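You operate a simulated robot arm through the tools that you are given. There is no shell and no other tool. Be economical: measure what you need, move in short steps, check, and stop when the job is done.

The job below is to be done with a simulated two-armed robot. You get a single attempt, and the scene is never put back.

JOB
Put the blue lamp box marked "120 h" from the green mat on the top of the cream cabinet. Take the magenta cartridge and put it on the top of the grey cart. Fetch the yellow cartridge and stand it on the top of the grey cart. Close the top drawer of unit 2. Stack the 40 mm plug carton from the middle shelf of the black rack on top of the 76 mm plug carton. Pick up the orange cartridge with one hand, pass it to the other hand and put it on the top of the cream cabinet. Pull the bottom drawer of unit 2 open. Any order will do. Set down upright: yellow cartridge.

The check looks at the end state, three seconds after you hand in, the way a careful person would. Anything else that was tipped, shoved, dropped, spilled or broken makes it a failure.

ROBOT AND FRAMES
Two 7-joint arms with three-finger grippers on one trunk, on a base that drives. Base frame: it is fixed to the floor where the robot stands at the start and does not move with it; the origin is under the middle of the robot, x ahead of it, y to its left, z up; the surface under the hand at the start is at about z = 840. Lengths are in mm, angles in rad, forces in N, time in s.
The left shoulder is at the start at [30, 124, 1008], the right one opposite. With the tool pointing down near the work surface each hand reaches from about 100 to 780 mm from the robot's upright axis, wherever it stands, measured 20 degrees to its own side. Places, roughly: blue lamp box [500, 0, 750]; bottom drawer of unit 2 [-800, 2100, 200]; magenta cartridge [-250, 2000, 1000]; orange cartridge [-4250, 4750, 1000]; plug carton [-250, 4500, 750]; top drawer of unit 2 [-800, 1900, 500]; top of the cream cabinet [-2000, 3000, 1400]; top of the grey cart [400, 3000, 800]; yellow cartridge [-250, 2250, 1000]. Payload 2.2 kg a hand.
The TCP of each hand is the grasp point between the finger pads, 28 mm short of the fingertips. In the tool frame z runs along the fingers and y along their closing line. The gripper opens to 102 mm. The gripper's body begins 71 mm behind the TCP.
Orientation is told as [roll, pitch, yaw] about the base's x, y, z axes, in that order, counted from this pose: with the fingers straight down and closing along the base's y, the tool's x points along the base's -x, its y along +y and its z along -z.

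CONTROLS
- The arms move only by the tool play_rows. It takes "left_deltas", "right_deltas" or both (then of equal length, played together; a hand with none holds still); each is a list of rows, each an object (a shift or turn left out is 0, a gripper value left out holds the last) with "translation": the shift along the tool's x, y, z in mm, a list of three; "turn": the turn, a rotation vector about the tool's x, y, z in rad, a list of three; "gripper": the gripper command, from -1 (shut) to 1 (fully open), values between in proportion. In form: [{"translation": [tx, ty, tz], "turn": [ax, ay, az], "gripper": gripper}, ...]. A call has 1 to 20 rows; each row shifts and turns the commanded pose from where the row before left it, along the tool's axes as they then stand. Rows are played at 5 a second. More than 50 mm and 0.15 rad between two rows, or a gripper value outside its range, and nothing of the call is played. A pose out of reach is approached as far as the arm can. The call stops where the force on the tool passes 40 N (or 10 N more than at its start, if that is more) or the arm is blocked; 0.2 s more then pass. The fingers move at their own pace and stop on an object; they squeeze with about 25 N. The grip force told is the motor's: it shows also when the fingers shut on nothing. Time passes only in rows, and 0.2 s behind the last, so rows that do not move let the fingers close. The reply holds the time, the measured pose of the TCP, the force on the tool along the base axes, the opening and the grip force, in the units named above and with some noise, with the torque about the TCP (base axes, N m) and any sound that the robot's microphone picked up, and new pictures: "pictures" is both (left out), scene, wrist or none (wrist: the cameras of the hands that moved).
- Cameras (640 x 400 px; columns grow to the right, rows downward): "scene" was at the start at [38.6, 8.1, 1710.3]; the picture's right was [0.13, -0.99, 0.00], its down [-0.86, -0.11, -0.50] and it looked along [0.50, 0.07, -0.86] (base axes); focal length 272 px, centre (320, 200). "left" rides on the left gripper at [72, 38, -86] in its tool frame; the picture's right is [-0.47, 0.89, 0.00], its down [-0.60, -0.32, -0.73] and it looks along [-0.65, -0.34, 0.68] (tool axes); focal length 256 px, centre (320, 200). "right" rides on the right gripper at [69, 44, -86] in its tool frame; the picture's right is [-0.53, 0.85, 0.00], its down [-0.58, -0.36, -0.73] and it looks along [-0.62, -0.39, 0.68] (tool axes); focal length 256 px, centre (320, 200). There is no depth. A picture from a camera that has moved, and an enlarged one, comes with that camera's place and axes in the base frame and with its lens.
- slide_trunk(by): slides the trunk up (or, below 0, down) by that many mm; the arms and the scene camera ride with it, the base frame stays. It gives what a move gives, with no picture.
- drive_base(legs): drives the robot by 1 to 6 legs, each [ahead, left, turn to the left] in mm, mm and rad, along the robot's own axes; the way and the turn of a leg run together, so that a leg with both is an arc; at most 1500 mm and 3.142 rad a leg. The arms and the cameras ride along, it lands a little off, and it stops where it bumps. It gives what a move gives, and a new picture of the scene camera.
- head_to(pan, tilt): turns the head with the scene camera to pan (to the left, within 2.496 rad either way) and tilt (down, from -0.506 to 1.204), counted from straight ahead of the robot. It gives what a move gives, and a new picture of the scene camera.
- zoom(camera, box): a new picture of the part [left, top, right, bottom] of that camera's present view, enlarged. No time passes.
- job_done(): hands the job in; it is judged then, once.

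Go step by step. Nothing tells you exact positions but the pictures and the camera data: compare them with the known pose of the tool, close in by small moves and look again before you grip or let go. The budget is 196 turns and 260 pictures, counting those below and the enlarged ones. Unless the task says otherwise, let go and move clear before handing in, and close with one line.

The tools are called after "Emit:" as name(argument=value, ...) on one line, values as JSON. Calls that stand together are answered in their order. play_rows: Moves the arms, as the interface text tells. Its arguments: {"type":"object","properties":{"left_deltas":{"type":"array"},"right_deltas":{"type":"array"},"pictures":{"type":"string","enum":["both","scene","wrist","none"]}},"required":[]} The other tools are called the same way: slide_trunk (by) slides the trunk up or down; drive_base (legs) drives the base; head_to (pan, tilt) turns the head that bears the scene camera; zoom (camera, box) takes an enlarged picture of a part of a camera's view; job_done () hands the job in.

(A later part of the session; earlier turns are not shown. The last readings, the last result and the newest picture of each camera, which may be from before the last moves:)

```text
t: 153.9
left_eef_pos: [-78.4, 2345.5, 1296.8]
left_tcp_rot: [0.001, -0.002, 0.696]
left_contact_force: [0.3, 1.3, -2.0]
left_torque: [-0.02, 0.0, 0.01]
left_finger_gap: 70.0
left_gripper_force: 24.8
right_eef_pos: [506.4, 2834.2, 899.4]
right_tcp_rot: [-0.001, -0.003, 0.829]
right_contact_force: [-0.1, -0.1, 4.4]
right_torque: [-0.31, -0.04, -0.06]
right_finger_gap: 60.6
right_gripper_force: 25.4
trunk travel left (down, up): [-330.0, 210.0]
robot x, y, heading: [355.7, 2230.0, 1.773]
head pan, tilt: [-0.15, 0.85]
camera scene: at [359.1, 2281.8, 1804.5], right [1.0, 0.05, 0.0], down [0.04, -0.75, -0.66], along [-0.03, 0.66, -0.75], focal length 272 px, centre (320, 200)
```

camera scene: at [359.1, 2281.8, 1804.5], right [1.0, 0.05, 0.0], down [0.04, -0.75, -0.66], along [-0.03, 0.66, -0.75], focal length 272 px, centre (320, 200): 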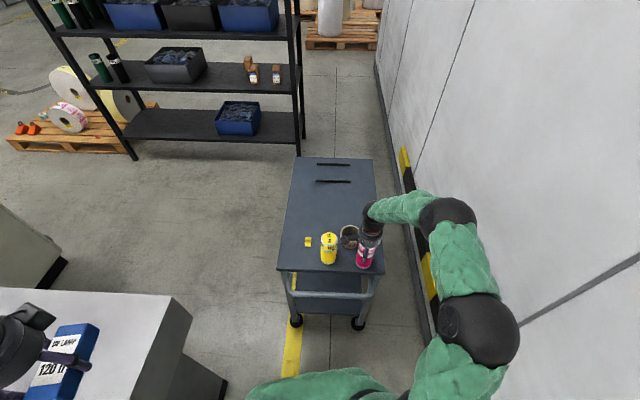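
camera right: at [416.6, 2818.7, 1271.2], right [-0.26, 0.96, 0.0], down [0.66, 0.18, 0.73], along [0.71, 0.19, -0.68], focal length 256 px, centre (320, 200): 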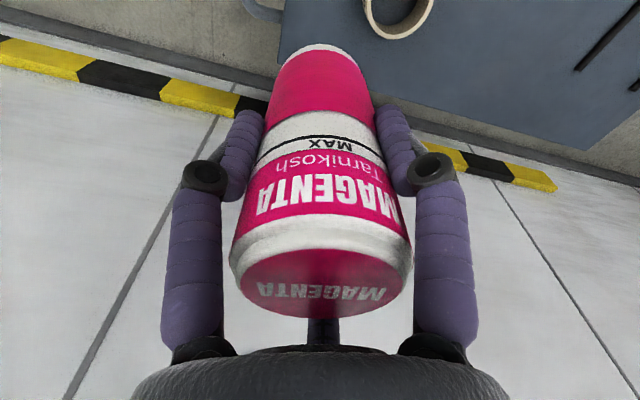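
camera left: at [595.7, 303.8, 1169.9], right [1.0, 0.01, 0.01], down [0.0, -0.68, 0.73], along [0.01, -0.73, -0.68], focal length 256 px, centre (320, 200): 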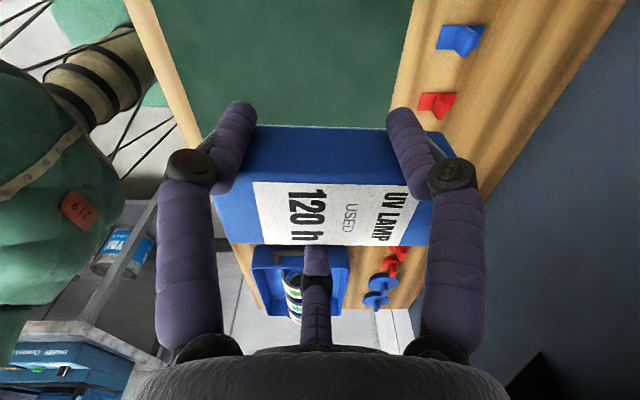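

It has touched down. I open partway, rise and check.

Emit:
play_rows(right_deltas=[{"gripper": 0.6}, {}, {}, {"translation": [0, 0, -30]}, {"translation": [0, 0, -45]}, {"translation": [0, 0, -45]}, {"translation": [0, 0, -45]}, {"translation": [0, 0, -45]}, {"translation": [0, 0, -45]}, {"translation": [0, 0, -45]}, {"translation": [0, 0, -45]}, {}], pictures="none")

Emit:
play_rows(right_deltas=[{"translation": [42, 8, 0]}, {"translation": [42, 8, 0]}, {"translation": [42, 8, 0]}, {"translation": [42, 8, 0]}, {"translation": [42, 8, 0]}, {"translation": [42, 8, 0]}, {}], pictures="scene")

Emit:
zoom(camera="scene", box=[250, 190, 410, 290])

```text
t: 156.6
left_eef_pos: [-79.0, 2347.7, 1296.0]
left_tcp_rot: [0.001, -0.002, 0.697]
left_contact_force: [-0.3, 0.2, -3.0]
left_torque: [-0.05, -0.01, 0.0]
left_finger_gap: 70.0
left_gripper_force: 25.0
right_eef_pos: [508.0, 2836.8, 1244.6]
right_tcp_rot: [-0.001, 0.0, 0.831]
right_contact_force: [0.1, 0.1, -0.8]
right_torque: [-0.02, -0.03, 0.0]
right_finger_gap: 81.4
right_gripper_force: 0.1
trunk travel left (down, up): [-330.0, 210.0]
robot x, y, heading: [355.1, 2238.0, 1.767]
head pan, tilt: [-0.15, 0.85]
```

```text
t: 158.2
left_eef_pos: [-78.1, 2348.0, 1297.1]
left_tcp_rot: [0.002, -0.001, 0.696]
left_contact_force: [0.9, 0.3, -3.6]
left_torque: [-0.01, 0.02, -0.01]
left_finger_gap: 70.3
left_gripper_force: 25.1
right_eef_pos: [301.4, 2682.6, 1244.1]
right_tcp_rot: [0.0, 0.001, 0.831]
right_contact_force: [-0.4, -0.2, 0.0]
right_torque: [0.0, -0.01, -0.02]
right_finger_gap: 81.7
right_gripper_force: 0.2
trunk travel left (down, up): [-330.0, 210.0]
robot x, y, heading: [356.2, 2232.7, 1.773]
head pan, tilt: [-0.15, 0.85]
camera scene: at [360.3, 2282.9, 1804.3], right [1.0, 0.05, 0.0], down [0.04, -0.75, -0.66], along [-0.03, 0.66, -0.75], focal length 272 px, centre (320, 200)
```

scene: 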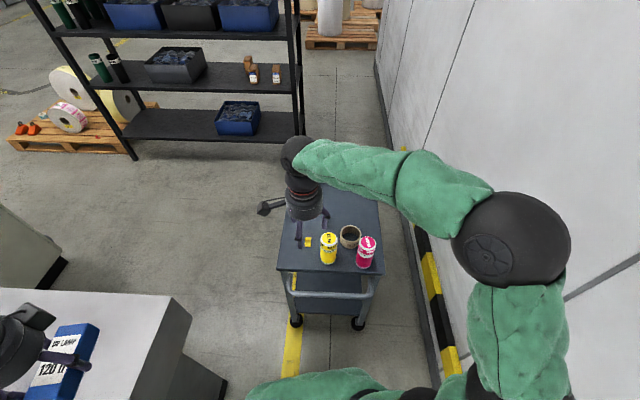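

```text
4.00 times, centred on (330, 240) of scene
camera zoom: at [360.3, 2282.9, 1804.3], right [1.0, 0.05, 0.0], down [0.04, -0.75, -0.66], along [-0.03, 0.66, -0.75], focal length 1090 px, centre (280, 40)
```

zoom: 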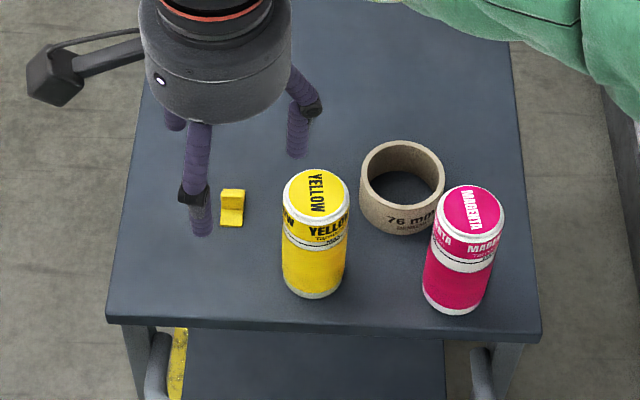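

Both cartridges stand clear on the cart. The lamp box, the orange cartridge and the plug cartons remain, all behind the press. I go round the press's left end: turn west, slide south, and drive along the aisle.

Emit:
drive_base(legs=[[0, 0, 1.37], [0, 950, 0], [1500, 0, 0], [1000, 0, 0]])

Emit:
head_to(pan=-0.3, tilt=0.35)

```text
t: 178.2
left_eef_pos: [-2316.5, 842.8, 1296.3]
left_tcp_rot: [0.002, -0.001, 2.077]
left_contact_force: [-0.6, -0.6, -2.8]
left_torque: [0.0, -0.07, 0.0]
left_finger_gap: 70.2
left_gripper_force: 24.9
right_eef_pos: [-2572.9, 1281.6, 1244.0]
right_tcp_rot: [-0.001, 0.001, 2.209]
right_contact_force: [-0.4, 0.1, 0.2]
right_torque: [-0.03, 0.0, 0.01]
right_finger_gap: 81.5
right_gripper_force: 0.0
trunk travel left (down, up): [-330.0, 210.0]
robot x, y, heading: [-2123.0, 1247.6, -3.133]
head pan, tilt: [-0.15, 0.85]
camera scene: at [-2169.0, 1258.1, 1804.4], right [0.14, 0.99, 0.0], down [0.74, -0.11, -0.66], along [-0.65, 0.09, -0.75], focal length 272 px, centre (320, 200)
```

scene: 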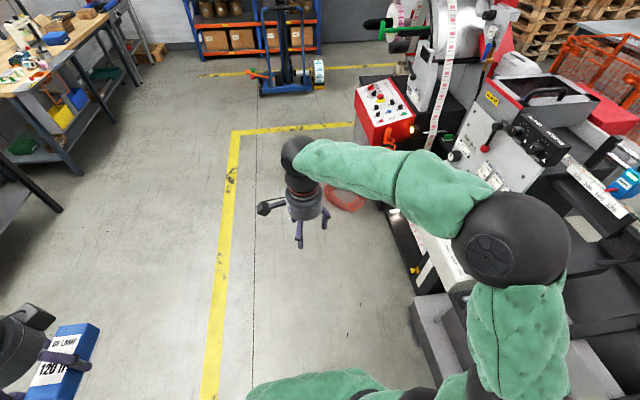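

```text
t: 179.1
left_eef_pos: [-2316.3, 843.1, 1297.5]
left_tcp_rot: [0.001, -0.002, 2.076]
left_contact_force: [-0.4, 0.5, -2.4]
left_torque: [-0.04, -0.05, 0.04]
left_finger_gap: 70.6
left_gripper_force: 25.2
right_eef_pos: [-2572.9, 1280.2, 1245.5]
right_tcp_rot: [0.0, 0.0, 2.21]
right_contact_force: [0.6, 0.8, -0.1]
right_torque: [0.03, -0.01, 0.01]
right_finger_gap: 81.2
right_gripper_force: 0.1
trunk travel left (down, up): [-330.0, 210.0]
robot x, y, heading: [-2121.8, 1246.9, -3.133]
head pan, tilt: [-0.3, 0.351]
camera scene: at [-2180.4, 1273.8, 1847.9], right [0.29, 0.96, 0.0], down [0.33, -0.1, -0.94], along [-0.9, 0.27, -0.34], focal length 272 px, centre (320, 200)
```

scene: 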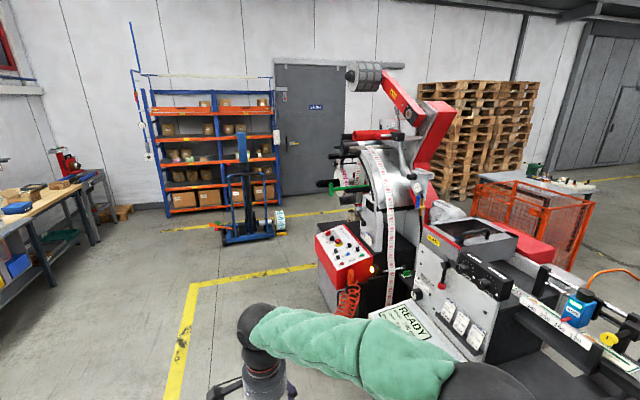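

The table with the orange cartridge is visible beyond the press's left end, near [-4300, 4650], and there is a gap left of the press. I drive on west and look north.

Emit:
drive_base(legs=[[1450, 0, 0], [1050, 0, 0], [0, 0, -1.571]])

Emit:
head_to(pan=0.0, tilt=0.5)

```text
t: 195.1
left_eef_pos: [-5043.3, 1450.8, 1296.9]
left_tcp_rot: [0.003, -0.001, 0.516]
left_contact_force: [-0.5, -0.4, -2.7]
left_torque: [-0.04, 0.03, 0.01]
left_finger_gap: 70.1
left_gripper_force: 25.0
right_eef_pos: [-4607.2, 1711.0, 1245.1]
right_tcp_rot: [0.001, -0.002, 0.65]
right_contact_force: [-0.4, 0.3, 0.4]
right_torque: [0.0, 0.0, 0.02]
right_finger_gap: 81.9
right_gripper_force: 0.1
trunk travel left (down, up): [-330.0, 210.0]
robot x, y, heading: [-4633.4, 1259.5, 1.591]
head pan, tilt: [-0.3, 0.351]
camera scene: at [-4608.1, 1319.3, 1848.0], right [0.96, -0.28, 0.0], down [-0.1, -0.33, -0.94], along [0.26, 0.9, -0.34], focal length 272 px, centre (320, 200)
```

scene: 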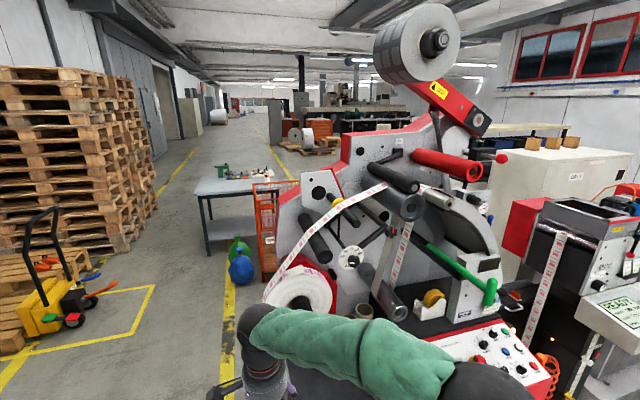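

```text
t: 195.9
left_eef_pos: [-5044.4, 1449.6, 1296.6]
left_tcp_rot: [0.001, -0.001, 0.514]
left_contact_force: [0.0, 0.8, -2.0]
left_torque: [-0.01, -0.01, -0.02]
left_finger_gap: 70.2
left_gripper_force: 25.3
right_eef_pos: [-4608.1, 1710.7, 1244.4]
right_tcp_rot: [0.001, 0.002, 0.65]
right_contact_force: [0.3, 0.3, 0.2]
right_torque: [0.0, -0.03, 0.0]
right_finger_gap: 81.4
right_gripper_force: 0.1
trunk travel left (down, up): [-330.0, 210.0]
robot x, y, heading: [-4636.0, 1259.6, 1.592]
head pan, tilt: [0.0, 0.499]
camera scene: at [-4635.7, 1320.8, 1834.4], right [1.0, 0.02, 0.0], down [0.01, -0.48, -0.88], along [-0.02, 0.88, -0.48], focal length 272 px, centre (320, 200)
```

scene: 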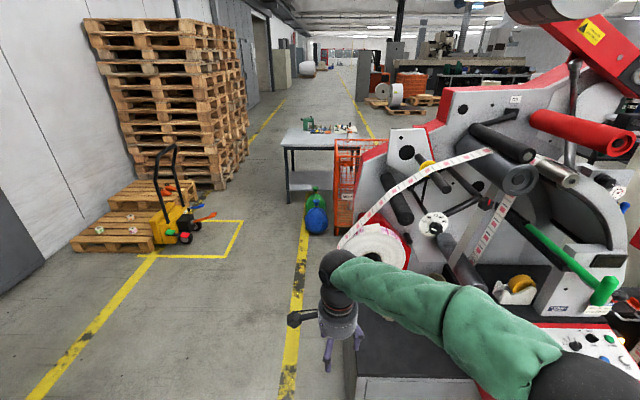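

The aisle along x≈-5150 is free. I zoom in on the table.

Emit:
zoom(camera="scene", box=[260, 90, 420, 190])

Emit:
drive_base(legs=[[0, 480, -0.02], [1450, 0, 0], [400, 0, 0]])

Emit:
head_to(pan=-0.7, tilt=0.6)

```text
4.00 times, centred on (340, 140) of scene
camera zoom: at [-4635.7, 1320.8, 1834.4], right [1.0, 0.02, 0.0], down [0.01, -0.48, -0.88], along [-0.02, 0.88, -0.48], focal length 1090 px, centre (240, 440)
```

zoom: 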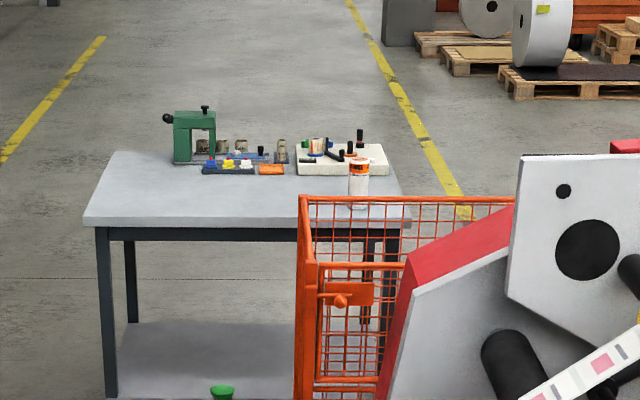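

```text
t: 207.7
left_eef_pos: [-5459.5, 3331.4, 1297.2]
left_tcp_rot: [0.002, -0.001, 0.463]
left_contact_force: [0.0, 0.8, -3.8]
left_torque: [-0.04, 0.02, -0.01]
left_finger_gap: 70.1
left_gripper_force: 24.9
right_eef_pos: [-5010.5, 3569.6, 1245.3]
right_tcp_rot: [-0.001, 0.0, 0.597]
right_contact_force: [0.8, 0.2, -0.1]
right_torque: [-0.02, 0.05, -0.02]
right_finger_gap: 81.6
right_gripper_force: 0.1
trunk travel left (down, up): [-330.0, 210.0]
robot x, y, heading: [-5066.0, 3119.5, 1.54]
head pan, tilt: [0.0, 0.499]
camera scene: at [-5059.3, 3181.8, 1834.3], right [1.0, -0.03, 0.0], down [-0.02, -0.48, -0.88], along [0.03, 0.88, -0.48], focal length 272 px, centre (320, 200)
```

scene: 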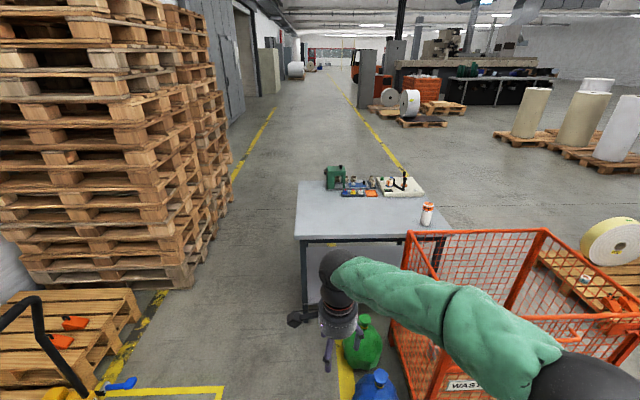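

```text
t: 208.8
left_eef_pos: [-5459.5, 3330.0, 1296.2]
left_tcp_rot: [0.002, -0.002, 0.463]
left_contact_force: [-0.9, 0.5, -2.9]
left_torque: [-0.05, 0.02, 0.0]
left_finger_gap: 70.2
left_gripper_force: 24.8
right_eef_pos: [-5010.5, 3569.8, 1243.6]
right_tcp_rot: [-0.001, 0.0, 0.596]
right_contact_force: [-0.8, -0.1, -0.6]
right_torque: [-0.02, -0.01, 0.02]
right_finger_gap: 81.4
right_gripper_force: 0.0
trunk travel left (down, up): [-330.0, 210.0]
robot x, y, heading: [-5068.1, 3117.6, 1.542]
head pan, tilt: [-0.7, 0.6]
camera scene: at [-5003.3, 3156.0, 1825.3], right [0.74, -0.67, 0.0], down [-0.38, -0.42, -0.83], along [0.55, 0.61, -0.56], focal length 272 px, centre (320, 200)
```

scene: 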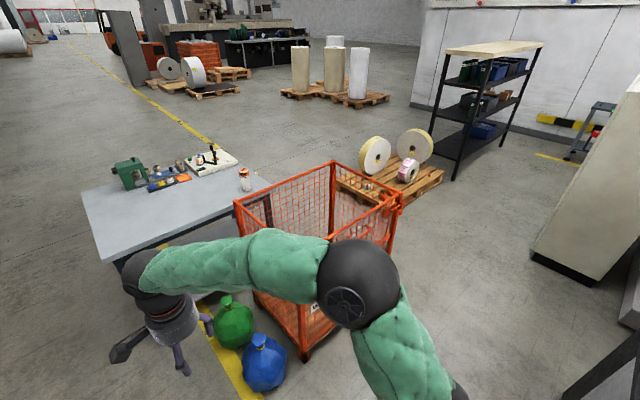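

The orange cartridge is the white can with an orange lid near the table's right-front corner, which is best reached from the table's east side. I tuck the left hand in and go round north of the table.

Emit:
play_rows(left_deltas=[{"translation": [-45.6, 10.8, 0]}, {"translation": [-45.6, 10.8, 0]}, {"translation": [-45.6, 10.8, 0]}, {"translation": [-45.6, 10.8, 0]}, {"translation": [-45.6, 10.8, 0]}, {}], pictures="none")

Emit:
drive_base(legs=[[0, 520, 0.03], [1450, 0, 0], [1400, 0, 0]])

Emit:
head_to(pan=-1.6, tilt=0.5)

```text
t: 210.2
left_eef_pos: [-5284.9, 3479.4, 1297.1]
left_tcp_rot: [0.003, -0.003, 0.465]
left_contact_force: [-0.3, -0.3, -2.8]
left_torque: [-0.03, 0.0, 0.0]
left_finger_gap: 70.1
left_gripper_force: 25.0
right_eef_pos: [-5011.9, 3568.4, 1244.5]
right_tcp_rot: [0.001, -0.001, 0.596]
right_contact_force: [0.1, 0.5, 0.0]
right_torque: [0.03, -0.01, 0.04]
right_finger_gap: 81.6
right_gripper_force: 0.1
trunk travel left (down, up): [-330.0, 210.0]
robot x, y, heading: [-5064.1, 3118.6, 1.536]
head pan, tilt: [-0.7, 0.6]
```

```text
t: 226.6
left_eef_pos: [-5858.5, 6329.1, 1296.4]
left_tcp_rot: [0.002, -0.002, 0.486]
left_contact_force: [0.2, -0.7, -2.3]
left_torque: [-0.04, 0.04, -0.03]
left_finger_gap: 70.1
left_gripper_force: 24.4
right_eef_pos: [-5587.7, 6423.5, 1244.5]
right_tcp_rot: [0.0, 0.001, 0.621]
right_contact_force: [0.2, 0.8, -1.0]
right_torque: [-0.02, 0.01, -0.01]
right_finger_gap: 81.7
right_gripper_force: 0.0
trunk travel left (down, up): [-330.0, 210.0]
robot x, y, heading: [-5630.8, 5974.4, 1.557]
head pan, tilt: [-0.7, 0.6]
camera scene: at [-5570.2, 6010.2, 1825.3], right [0.76, -0.65, 0.0], down [-0.37, -0.43, -0.82], along [0.54, 0.63, -0.57], focal length 272 px, centre (320, 200)
```

scene: 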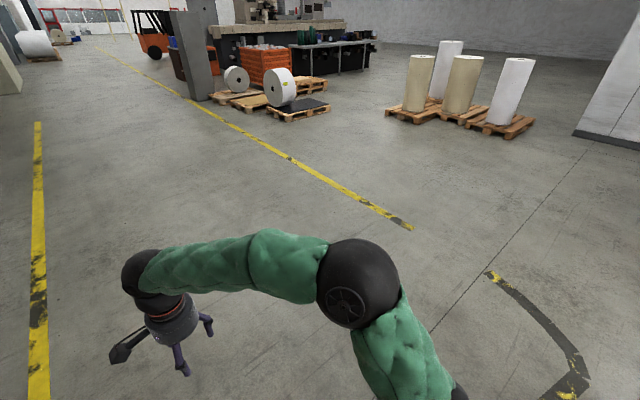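

```text
t: 227.8
left_eef_pos: [-5859.2, 6327.6, 1297.7]
left_tcp_rot: [0.002, 0.0, 0.488]
left_contact_force: [0.0, -0.2, -4.5]
left_torque: [-0.05, 0.05, -0.03]
left_finger_gap: 70.2
left_gripper_force: 25.0
right_eef_pos: [-5587.8, 6422.8, 1244.6]
right_tcp_rot: [0.001, 0.0, 0.619]
right_contact_force: [-0.6, -0.1, 0.8]
right_torque: [0.02, -0.02, 0.02]
right_finger_gap: 81.6
right_gripper_force: 0.1
trunk travel left (down, up): [-330.0, 210.0]
robot x, y, heading: [-5626.5, 5974.6, 1.564]
head pan, tilt: [-1.6, 0.499]
camera scene: at [-5536.8, 5939.3, 1834.4], right [-0.04, -1.0, 0.0], down [-0.48, 0.02, -0.88], along [0.88, -0.03, -0.48], focal length 272 px, centre (320, 200)
```

scene: 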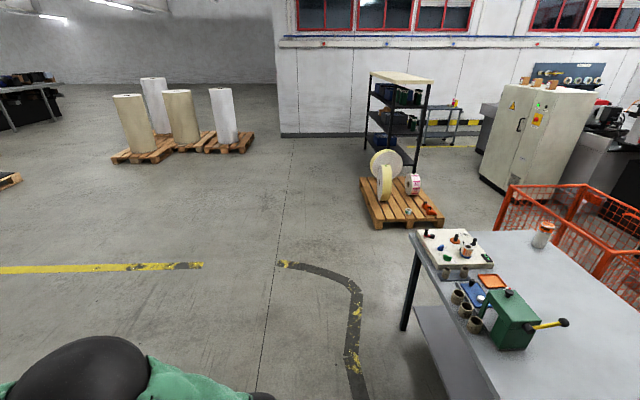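

From here I can place things well: orange's lid at about [-4329, 4643, 975], the table at x -5165…-4180, the waste cage south of it, a pallet of rolls near [-2200, 4780], and the cabinet's north face near y 3240, x -2365…-1540. The lamp goes first, since the left hand is needed for the hand-over.

Emit:
drive_base(legs=[[0, 0, -1.571], [1450, 0, 0], [930, 0, 0], [0, 0, -1.571], [1250, 0, 0]])

Emit:
head_to(pan=0.5, tilt=0.45)

```text
t: 253.1
left_eef_pos: [-3006.0, 4393.0, 1297.2]
left_tcp_rot: [0.002, -0.003, -2.636]
left_contact_force: [-0.1, -0.2, -2.5]
left_torque: [0.05, -0.03, -0.03]
left_finger_gap: 70.2
left_gripper_force: 24.2
right_eef_pos: [-3274.4, 4290.9, 1245.9]
right_tcp_rot: [0.001, 0.0, -2.501]
right_contact_force: [-0.4, -0.2, -0.2]
right_torque: [-0.01, 0.0, 0.01]
right_finger_gap: 81.4
right_gripper_force: 0.1
trunk travel left (down, up): [-330.0, 210.0]
robot x, y, heading: [-3242.8, 4741.3, -1.56]
head pan, tilt: [-1.6, 0.499]
camera scene: at [-3331.5, 4773.7, 1834.4], right [0.02, 1.0, 0.0], down [0.48, -0.01, -0.88], along [-0.88, 0.02, -0.48], focal length 272 px, centre (320, 200)
```

scene: 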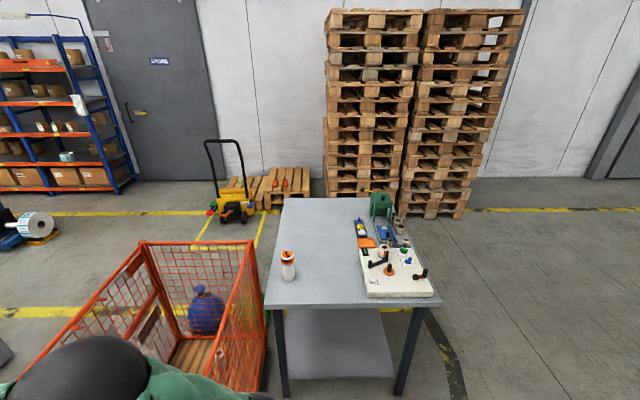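

```text
t: 255.1
left_eef_pos: [-3006.2, 4393.3, 1297.9]
left_tcp_rot: [0.002, -0.002, -2.635]
left_contact_force: [-0.2, 0.9, -2.3]
left_torque: [0.02, -0.04, -0.02]
left_finger_gap: 70.2
left_gripper_force: 25.2
right_eef_pos: [-3274.4, 4293.4, 1243.8]
right_tcp_rot: [-0.001, 0.001, -2.501]
right_contact_force: [-0.3, -0.1, -1.0]
right_torque: [-0.01, -0.04, 0.03]
right_finger_gap: 81.5
right_gripper_force: 0.2
trunk travel left (down, up): [-330.0, 210.0]
robot x, y, heading: [-3243.6, 4739.0, -1.56]
head pan, tilt: [0.499, 0.45]
camera scene: at [-3195.6, 4692.1, 1838.8], right [-0.87, -0.49, 0.0], down [-0.21, 0.38, -0.9], along [0.44, -0.79, -0.44], focal length 272 px, centre (320, 200)
```

scene: 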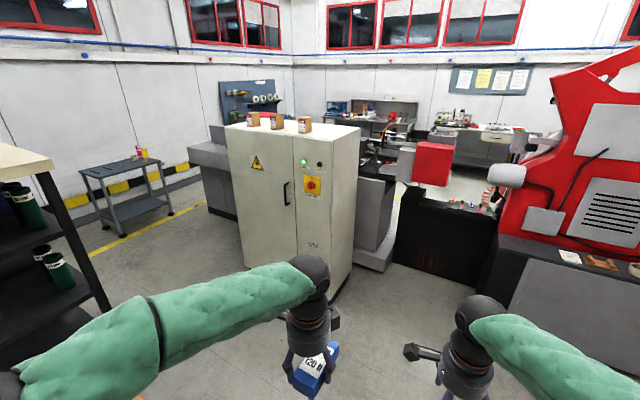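

Cabinet top: about x -2420…-1370, y 2533…3090, z≈1390, with three brown cartons along y≈2860 at x≈-2045, -1770 and -1530. I'll put the lamp on the front left part, near [-2230, 2970]. I raise the trunk and drive there.

Emit:
slide_trunk(by=210)

Emit:
drive_base(legs=[[1070, 0, -0.01], [0, 860, 0]])

Emit:
head_to(pan=0.15, tilt=0.85)

```text
t: 257.3
left_eef_pos: [-3006.4, 4394.6, 1506.5]
left_tcp_rot: [0.003, -0.001, -2.635]
left_contact_force: [0.7, -0.1, -2.1]
left_torque: [0.02, -0.01, -0.01]
left_finger_gap: 70.1
left_gripper_force: 24.9
right_eef_pos: [-3274.0, 4294.0, 1454.7]
right_tcp_rot: [-0.001, -0.001, -2.502]
right_contact_force: [0.2, -0.2, 0.7]
right_torque: [0.03, -0.03, 0.02]
right_finger_gap: 81.6
right_gripper_force: 0.1
trunk travel left (down, up): [-540.0, 0.0]
robot x, y, heading: [-3244.5, 4746.2, -1.558]
head pan, tilt: [0.499, 0.45]
```

```text
t: 266.3
left_eef_pos: [-2211.4, 3350.4, 1505.8]
left_tcp_rot: [-0.001, -0.002, -2.623]
left_contact_force: [0.7, 0.3, -2.5]
left_torque: [0.05, 0.07, 0.0]
left_finger_gap: 70.3
left_gripper_force: 24.9
right_eef_pos: [-2487.3, 3245.1, 1455.6]
right_tcp_rot: [-0.004, -0.017, -2.499]
right_contact_force: [-14.7, -3.6, 3.3]
right_torque: [-0.36, 0.25, -0.66]
right_finger_gap: 78.7
right_gripper_force: 0.1
trunk travel left (down, up): [-540.0, 0.0]
robot x, y, heading: [-2459.2, 3700.2, -1.549]
head pan, tilt: [0.499, 0.45]
stopped in leg 2: the force on the tool passed its limit at 60 N (the readings are from after the stop); the commanded pose is now the measured one
camera scene: at [-2403.4, 3647.5, 2048.8], right [-0.87, -0.5, 0.0], down [-0.22, 0.38, -0.9], along [0.45, -0.78, -0.44], focal length 272 px, centre (320, 200)
```

scene: 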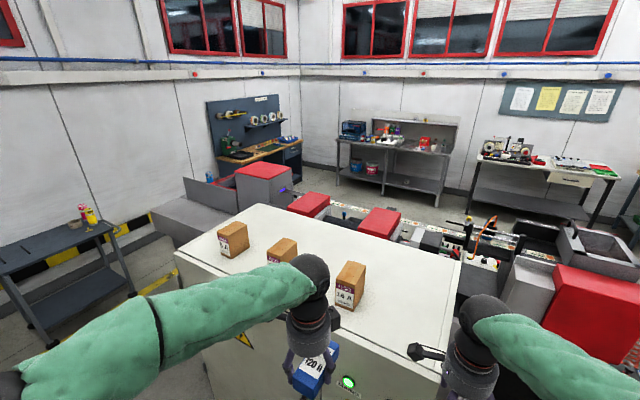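

```text
t: 267.1
left_eef_pos: [-2215.2, 3351.2, 1506.4]
left_tcp_rot: [0.003, 0.001, -2.623]
left_contact_force: [-0.5, 0.1, -3.3]
left_torque: [0.02, -0.05, 0.04]
left_finger_gap: 70.3
left_gripper_force: 25.2
right_eef_pos: [-2488.4, 3244.7, 1454.7]
right_tcp_rot: [-0.001, -0.014, -2.496]
right_contact_force: [-6.1, -1.9, -0.5]
right_torque: [-0.09, 0.12, -0.28]
right_finger_gap: 80.1
right_gripper_force: 0.0
trunk travel left (down, up): [-540.0, 0.0]
robot x, y, heading: [-2453.1, 3700.9, -1.547]
head pan, tilt: [0.15, 0.85]
camera scene: at [-2441.2, 3649.3, 2014.4], right [-0.98, -0.17, 0.0], down [-0.13, 0.74, -0.66], along [0.12, -0.65, -0.75], focal length 272 px, centre (320, 200)
```

scene: 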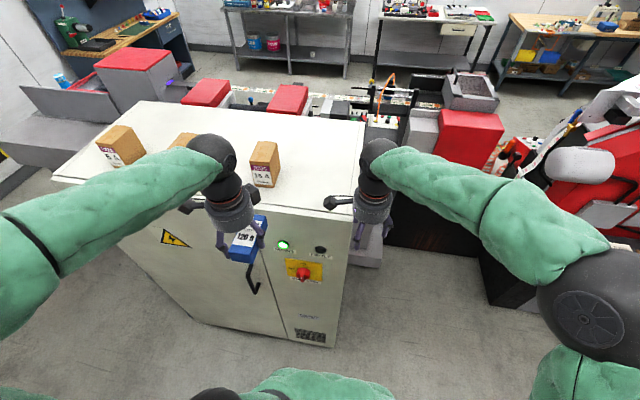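

The right hand touched the cabinet's west side; the cabinet top is really at x -2435…-1510, y 2684…3182, z≈1415. I pull the right hand clear and bring the lamp over the free west end, near [-2330, 3060].

Emit:
play_rows(right_deltas=[{"translation": [-20, -20, 0]}, {"translation": [-1.4, -42.7, 0]}, {"translation": [-1.4, -42.7, 0]}, {"translation": [-1.4, -42.7, 0]}, {}, {}, {}, {}, {}, {}, {}], left_deltas=[{}, {}, {}, {"translation": [-33.9, -19.3, 0]}, {"translation": [-33.9, -19.3, 0]}, {"translation": [-33.9, -19.3, 0]}, {"translation": [-24, 42, 0]}, {"translation": [-24, 42, 0]}, {"translation": [-24, 42, 0]}, {"translation": [-24, 42, 0]}, {}], pictures="both")

```text
t: 269.5
left_eef_pos: [-2332.8, 3160.1, 1507.4]
left_tcp_rot: [0.002, -0.002, -2.621]
left_contact_force: [-0.2, 0.6, -2.2]
left_torque: [-0.02, -0.02, 0.0]
left_finger_gap: 69.9
left_gripper_force: 24.9
right_eef_pos: [-2593.2, 3350.5, 1458.9]
right_tcp_rot: [-0.001, -0.014, -2.497]
right_contact_force: [0.8, 0.5, -0.5]
right_torque: [-0.05, 0.01, -0.03]
right_finger_gap: 81.4
right_gripper_force: 0.1
trunk travel left (down, up): [-540.0, 0.0]
robot x, y, heading: [-2457.1, 3699.9, -1.546]
head pan, tilt: [0.15, 0.85]
camera scene: at [-2439.2, 3652.0, 2014.4], right [-0.98, -0.17, 0.0], down [-0.13, 0.74, -0.66], along [0.11, -0.65, -0.75], focal length 272 px, centre (320, 200)
camera right: at [-2510.3, 3357.0, 1544.6], right [0.08, -1.0, 0.01], down [-0.67, -0.05, 0.74], along [-0.74, -0.06, -0.67], focal length 256 px, centre (320, 200)
camera left: at [-2250.8, 3163.4, 1593.9], right [0.04, -1.0, 0.0], down [-0.68, -0.02, 0.73], along [-0.73, -0.03, -0.68], focal length 256 px, centre (320, 200)
```

scene: 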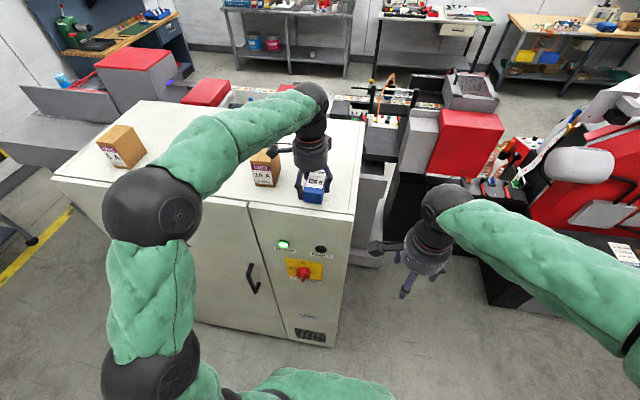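
right: 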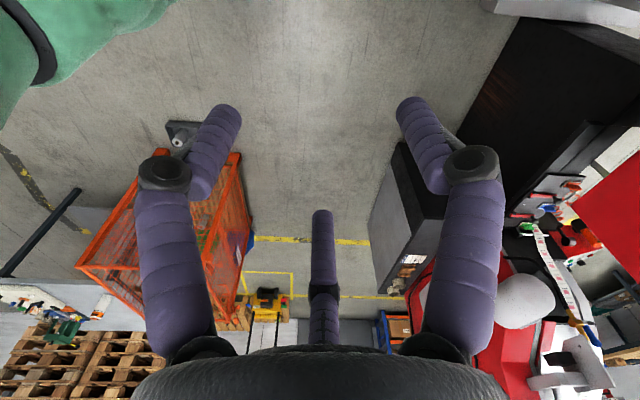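
left: 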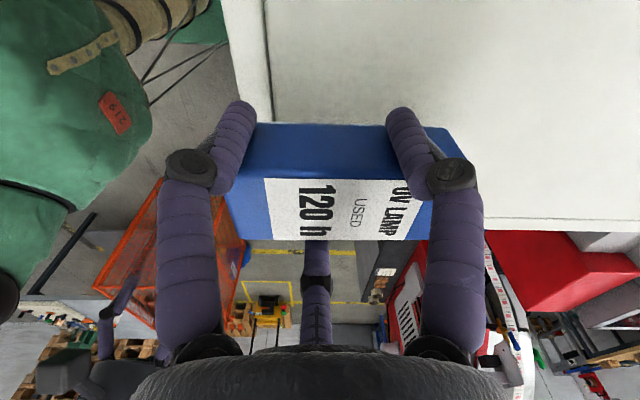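

Over the cabinet. I go a bit further in, then lower gently.

Emit:
play_rows(left_deltas=[{"translation": [-22.3, 39.1, 0]}, {"translation": [-22.3, 39.1, 0]}, {"translation": [0, 0, 25]}, {"translation": [0, 0, 15]}, {}], pictures="none")

Emit:
zoom(camera="scene", box=[220, 120, 380, 220])

```text
t: 270.7
left_eef_pos: [-2329.4, 3070.2, 1474.0]
left_tcp_rot: [0.009, -0.007, -2.62]
left_contact_force: [1.0, -1.0, 23.7]
left_torque: [-0.06, 0.2, -0.07]
left_finger_gap: 71.0
left_gripper_force: 24.9
right_eef_pos: [-2594.2, 3351.7, 1459.4]
right_tcp_rot: [-0.002, -0.015, -2.496]
right_contact_force: [-0.6, 0.0, 0.2]
right_torque: [0.02, -0.04, -0.01]
right_finger_gap: 81.6
right_gripper_force: 0.1
trunk travel left (down, up): [-540.0, 0.0]
robot x, y, heading: [-2454.8, 3701.4, -1.548]
head pan, tilt: [0.15, 0.85]
```

```text
4.00 times, centred on (300, 170) of scene
camera zoom: at [-2440.0, 3653.6, 2014.8], right [-0.98, -0.17, 0.0], down [-0.13, 0.74, -0.66], along [0.11, -0.65, -0.75], focal length 1090 px, centre (400, 320)
```

zoom: 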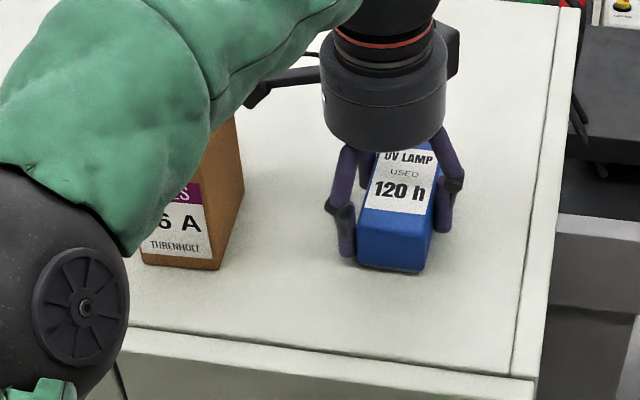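

It rests flat on the cabinet top (24 N at z 1474, so the top is at about z 1441). I release and rise.

Emit:
play_rows(left_deltas=[{"gripper": 1}, {}, {}, {"translation": [0, 0, -25]}, {"translation": [0, 0, -40]}, {"translation": [0, 0, -45]}, {}], pictures="wrist")

```text
t: 272.3
left_eef_pos: [-2332.2, 3067.6, 1575.6]
left_tcp_rot: [0.001, -0.002, -2.622]
left_contact_force: [0.2, 0.1, 0.0]
left_torque: [-0.01, 0.04, -0.01]
left_finger_gap: 102.0
left_gripper_force: 0.1
right_eef_pos: [-2593.0, 3349.8, 1458.8]
right_tcp_rot: [-0.002, -0.013, -2.496]
right_contact_force: [0.7, 0.2, -0.4]
right_torque: [0.0, -0.03, 0.0]
right_finger_gap: 81.5
right_gripper_force: 0.1
trunk travel left (down, up): [-540.0, 0.0]
robot x, y, heading: [-2457.4, 3696.9, -1.546]
head pan, tilt: [0.15, 0.85]
camera left: at [-2250.4, 3071.0, 1662.4], right [0.04, -1.0, 0.0], down [-0.68, -0.02, 0.73], along [-0.73, -0.03, -0.68], focal length 256 px, centre (320, 200)
```

left: 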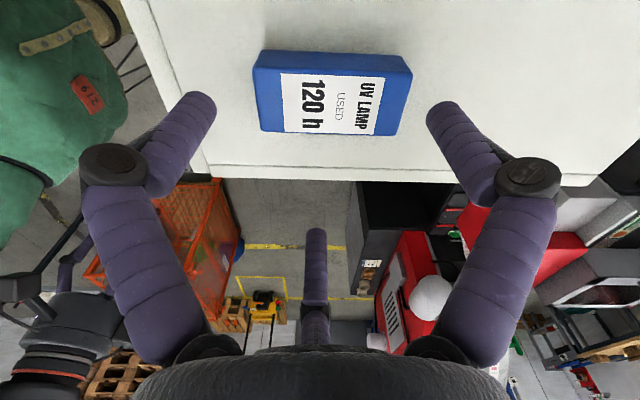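

The lamp lies flat on the cabinet. Next is the orange cartridge: I retract the left hand, drive back to the table's east side and lower the trunk.

Emit:
play_rows(left_deltas=[{"translation": [22.8, -40, 0]}, {"translation": [22.8, -40, 0]}, {"translation": [22.8, -40, 0]}, {"translation": [22.8, -40, 0]}, {"translation": [22.8, -40, 0]}, {}], pictures="none")

Emit:
drive_base(legs=[[0, -790, 0], [-1170, 0, 0], [0, -360, 0], [0, 0, -1.08]])

Emit:
slide_trunk(by=-240)

Emit:
head_to(pan=-0.2, tilt=0.8)

```text
t: 273.7
left_eef_pos: [-2334.0, 3296.4, 1575.5]
left_tcp_rot: [0.0, 0.0, -2.623]
left_contact_force: [-0.9, -0.3, -1.0]
left_torque: [0.02, -0.03, 0.01]
left_finger_gap: 102.1
left_gripper_force: 0.2
right_eef_pos: [-2593.7, 3347.4, 1457.5]
right_tcp_rot: [-0.003, -0.014, -2.494]
right_contact_force: [-0.4, 0.8, -1.4]
right_torque: [0.04, -0.03, -0.01]
right_finger_gap: 81.6
right_gripper_force: 0.0
trunk travel left (down, up): [-540.0, 0.0]
robot x, y, heading: [-2456.3, 3696.8, -1.548]
head pan, tilt: [0.15, 0.85]
```

```text
t: 288.4
left_eef_pos: [-3926.8, 4603.9, 1577.8]
left_tcp_rot: [0.002, -0.001, 2.5]
left_contact_force: [-0.2, -0.6, 0.0]
left_torque: [0.04, -0.04, -0.01]
left_finger_gap: 102.0
left_gripper_force: 0.1
right_eef_pos: [-3983.7, 4863.3, 1458.7]
right_tcp_rot: [-0.001, -0.014, 2.625]
right_contact_force: [0.3, -0.1, -0.4]
right_torque: [-0.02, 0.03, 0.02]
right_finger_gap: 81.8
right_gripper_force: 0.1
trunk travel left (down, up): [-540.0, 0.0]
robot x, y, heading: [-3607.6, 4875.8, -2.712]
head pan, tilt: [0.15, 0.85]
camera scene: at [-3644.5, 4842.6, 2014.4], right [-0.55, 0.84, 0.0], down [0.63, 0.41, -0.66], along [-0.55, -0.36, -0.75], focal length 272 px, centre (320, 200)
```

scene: 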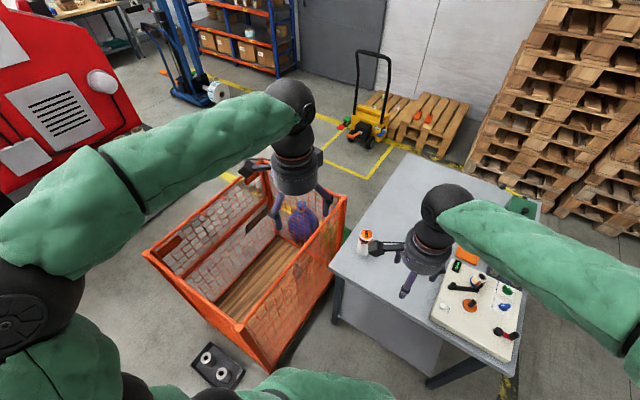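

```text
t: 290.9
left_eef_pos: [-3927.1, 4604.6, 1337.7]
left_tcp_rot: [0.0, -0.002, 2.498]
left_contact_force: [0.0, 1.2, 0.1]
left_torque: [0.02, -0.01, -0.01]
left_finger_gap: 102.1
left_gripper_force: 0.0
right_eef_pos: [-3983.7, 4862.2, 1219.8]
right_tcp_rot: [-0.002, -0.013, 2.624]
right_contact_force: [-0.4, 0.7, 0.7]
right_torque: [0.0, 0.02, -0.01]
right_finger_gap: 81.4
right_gripper_force: 0.0
trunk travel left (down, up): [-300.0, 240.0]
robot x, y, heading: [-3609.4, 4869.6, -2.71]
head pan, tilt: [0.15, 0.85]
```

```text
t: 291.7
left_eef_pos: [-3927.3, 4603.9, 1336.3]
left_tcp_rot: [0.001, -0.002, 2.5]
left_contact_force: [0.4, -0.6, -0.1]
left_torque: [0.04, 0.0, -0.01]
left_finger_gap: 102.2
left_gripper_force: 0.1
right_eef_pos: [-3984.6, 4861.9, 1219.6]
right_tcp_rot: [-0.001, -0.012, 2.626]
right_contact_force: [-0.3, 0.0, -0.1]
right_torque: [-0.02, 0.02, -0.05]
right_finger_gap: 81.6
right_gripper_force: 0.0
trunk travel left (down, up): [-300.0, 240.0]
robot x, y, heading: [-3605.9, 4870.5, -2.706]
head pan, tilt: [-0.201, 0.799]
camera scene: at [-3657.7, 4867.1, 1778.4], right [-0.23, 0.97, 0.0], down [0.7, 0.17, -0.7], along [-0.68, -0.16, -0.72], focal length 272 px, centre (320, 200)
```

scene: 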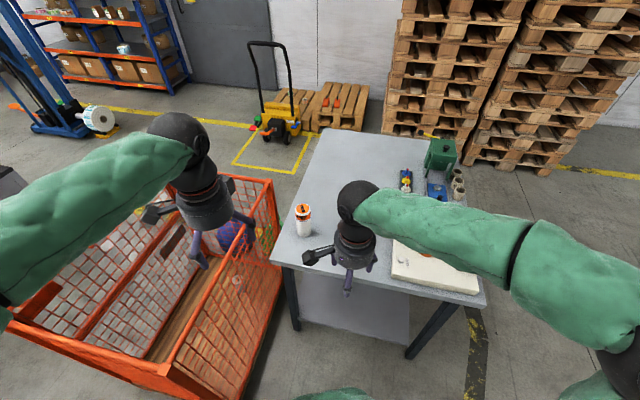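

I plan a coaxial hand-over: the right hand takes the can by its top end, both hands turn level facing each other, and the left takes the bottom end. First I shift the base closer and bring the right hand above the can.

Emit:
drive_base(legs=[[110, -50, 0]])

```text
t: 292.9
left_eef_pos: [-4047.7, 4605.9, 1337.1]
left_tcp_rot: [0.003, 0.0, 2.497]
left_contact_force: [-1.2, 0.7, 0.2]
left_torque: [-0.04, -0.06, 0.01]
left_finger_gap: 102.1
left_gripper_force: 0.0
right_eef_pos: [-4104.0, 4864.6, 1219.1]
right_tcp_rot: [-0.003, -0.01, 2.626]
right_contact_force: [-0.8, 0.1, -0.1]
right_torque: [0.0, -0.02, 0.01]
right_finger_gap: 81.5
right_gripper_force: 0.0
trunk travel left (down, up): [-300.0, 240.0]
robot x, y, heading: [-3728.2, 4873.1, -2.709]
head pan, tilt: [-0.201, 0.799]
camera scene: at [-3778.4, 4868.5, 1778.4], right [-0.23, 0.97, 0.0], down [0.7, 0.16, -0.7], along [-0.68, -0.16, -0.72], focal length 272 px, centre (320, 200)
```

scene: 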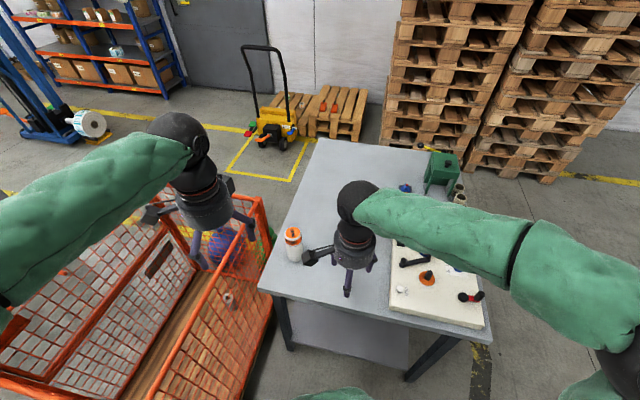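

I move the left hand aside and bring the right hand above the orange can.

Emit:
play_rows(left_deltas=[{"translation": [44.7, 1.2, 0]}, {"translation": [44.7, 1.2, 0]}, {"translation": [44.7, 1.2, 0]}, {"translation": [44.7, 1.2, 0]}, {"translation": [44.7, 1.2, 0]}, {}, {}, {}, {}, {}, {}, {}, {}], right_deltas=[{"gripper": 1}, {}, {}, {}, {"translation": [-11.4, 39.7, 10]}, {"translation": [-11.4, 39.7, 10]}, {"translation": [-11.4, 39.7, 10]}, {"translation": [-11.4, 39.7, 10]}, {"translation": [-11.4, 39.7, 10]}, {"translation": [-11.4, 39.7, 10]}, {"translation": [-11.4, 39.7, 10]}, {"translation": [-11.4, 39.7, 10]}, {}], pictures="wrist")

```text
t: 295.7
left_eef_pos: [-3870.2, 4468.3, 1336.7]
left_tcp_rot: [0.004, -0.002, 2.497]
left_contact_force: [0.2, -0.5, -0.1]
left_torque: [-0.02, 0.01, -0.01]
left_finger_gap: 102.1
left_gripper_force: 0.0
right_eef_pos: [-4336.3, 4634.2, 1138.4]
right_tcp_rot: [-0.001, -0.012, 2.625]
right_contact_force: [0.1, 0.2, 0.9]
right_torque: [0.0, -0.03, -0.01]
right_finger_gap: 102.1
right_gripper_force: 0.0
trunk travel left (down, up): [-300.0, 240.0]
robot x, y, heading: [-3727.7, 4874.2, -2.715]
head pan, tilt: [-0.201, 0.799]
camera right: at [-4297.3, 4562.1, 1223.6], right [-0.88, -0.47, 0.01], down [-0.31, 0.6, 0.74], along [-0.35, 0.65, -0.67], focal length 256 px, centre (320, 200)
camera left: at [-3835.4, 4395.4, 1423.7], right [-0.9, -0.43, 0.0], down [-0.29, 0.62, 0.73], along [-0.32, 0.66, -0.68], focal length 256 px, centre (320, 200)
```

right: 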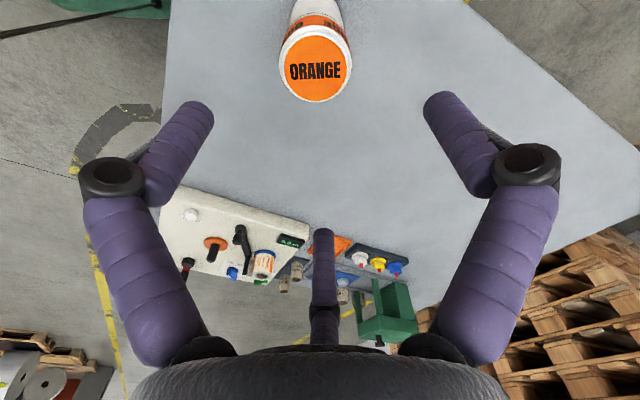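
left: 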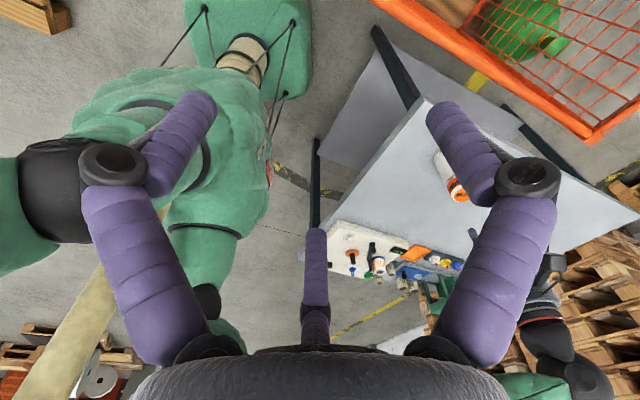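

Well aligned. I go down partway and check the depth.

Emit:
play_rows(right_deltas=[{"translation": [-3, -3, 45]}, {"translation": [0, 0, 45]}, {"translation": [0, 0, 45]}, {}], pictures="wrist")

```text
t: 296.7
left_eef_pos: [-3871.5, 4468.2, 1336.5]
left_tcp_rot: [0.002, -0.002, 2.498]
left_contact_force: [0.4, 0.4, -0.4]
left_torque: [0.05, 0.03, -0.01]
left_finger_gap: 102.0
left_gripper_force: 0.0
right_eef_pos: [-4340.1, 4641.3, 1001.5]
right_tcp_rot: [-0.002, -0.014, 2.624]
right_contact_force: [0.4, -0.1, -0.7]
right_torque: [0.01, 0.01, -0.02]
right_finger_gap: 102.1
right_gripper_force: 0.0
trunk travel left (down, up): [-300.0, 240.0]
robot x, y, heading: [-3726.0, 4874.5, -2.711]
head pan, tilt: [-0.201, 0.799]
camera right: at [-4299.3, 4568.7, 1086.2], right [-0.88, -0.47, 0.01], down [-0.31, 0.6, 0.74], along [-0.35, 0.65, -0.67], focal length 256 px, centre (320, 200)
```

right: 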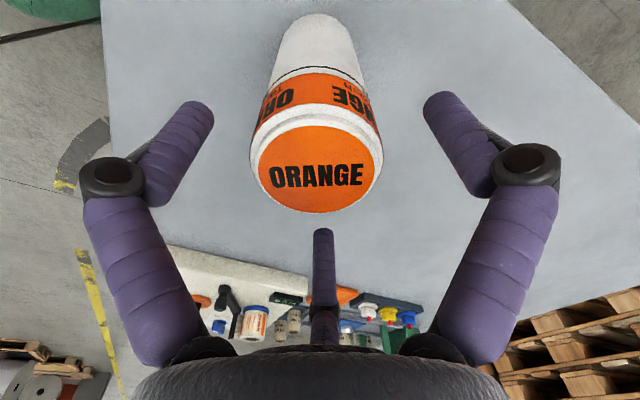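

The lid is at about z 990. I go 30 mm lower for a shallow grip, close and lift.

Emit:
play_rows(right_deltas=[{"translation": [0, 0, 30]}, {}, {"gripper": -1}, {}, {}, {}, {}, {"translation": [0, 0, -20]}, {"translation": [0, 0, -45]}, {"translation": [0, 0, -45]}, {"translation": [0, 0, -45]}, {"translation": [0, 0, -45]}, {"translation": [0, 0, -45]}, {"translation": [0, 0, -45]}, {"translation": [0, 0, -45]}, {}], pictures="both")

```text
t: 300.1
left_eef_pos: [-3872.0, 4468.2, 1337.3]
left_tcp_rot: [0.002, 0.001, 2.498]
left_contact_force: [0.4, 0.2, -0.6]
left_torque: [0.02, 0.02, 0.02]
left_finger_gap: 101.8
left_gripper_force: 0.0
right_eef_pos: [-4342.7, 4637.8, 1307.4]
right_tcp_rot: [-0.004, -0.012, 2.625]
right_contact_force: [-1.1, -0.1, -1.8]
right_torque: [0.01, 0.02, 0.03]
right_finger_gap: 60.5
right_gripper_force: 25.5
trunk travel left (down, up): [-300.0, 240.0]
robot x, y, heading: [-3729.5, 4875.6, -2.71]
head pan, tilt: [-0.201, 0.799]
camera scene: at [-3777.7, 4868.6, 1778.4], right [-0.23, 0.97, 0.0], down [0.7, 0.16, -0.7], along [-0.68, -0.16, -0.72], focal length 272 px, centre (320, 200)
camera right: at [-4303.7, 4565.0, 1391.8], right [-0.88, -0.47, 0.0], down [-0.31, 0.6, 0.74], along [-0.35, 0.65, -0.67], focal length 256 px, centre (320, 200)
```

scene: 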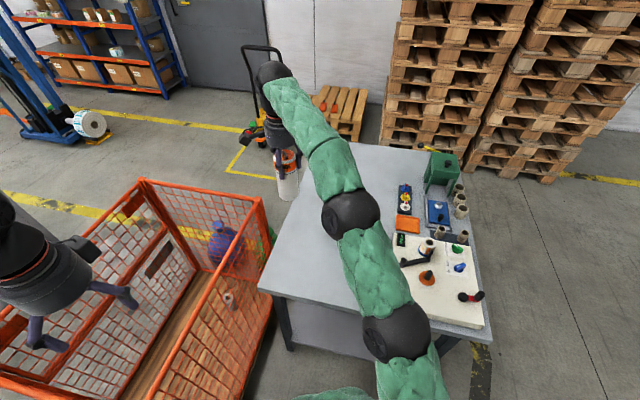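
right: 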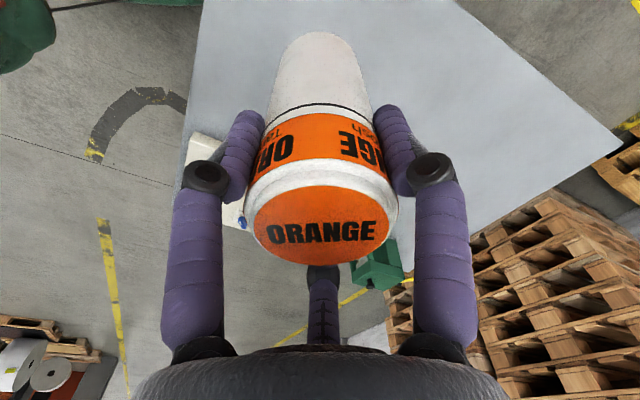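

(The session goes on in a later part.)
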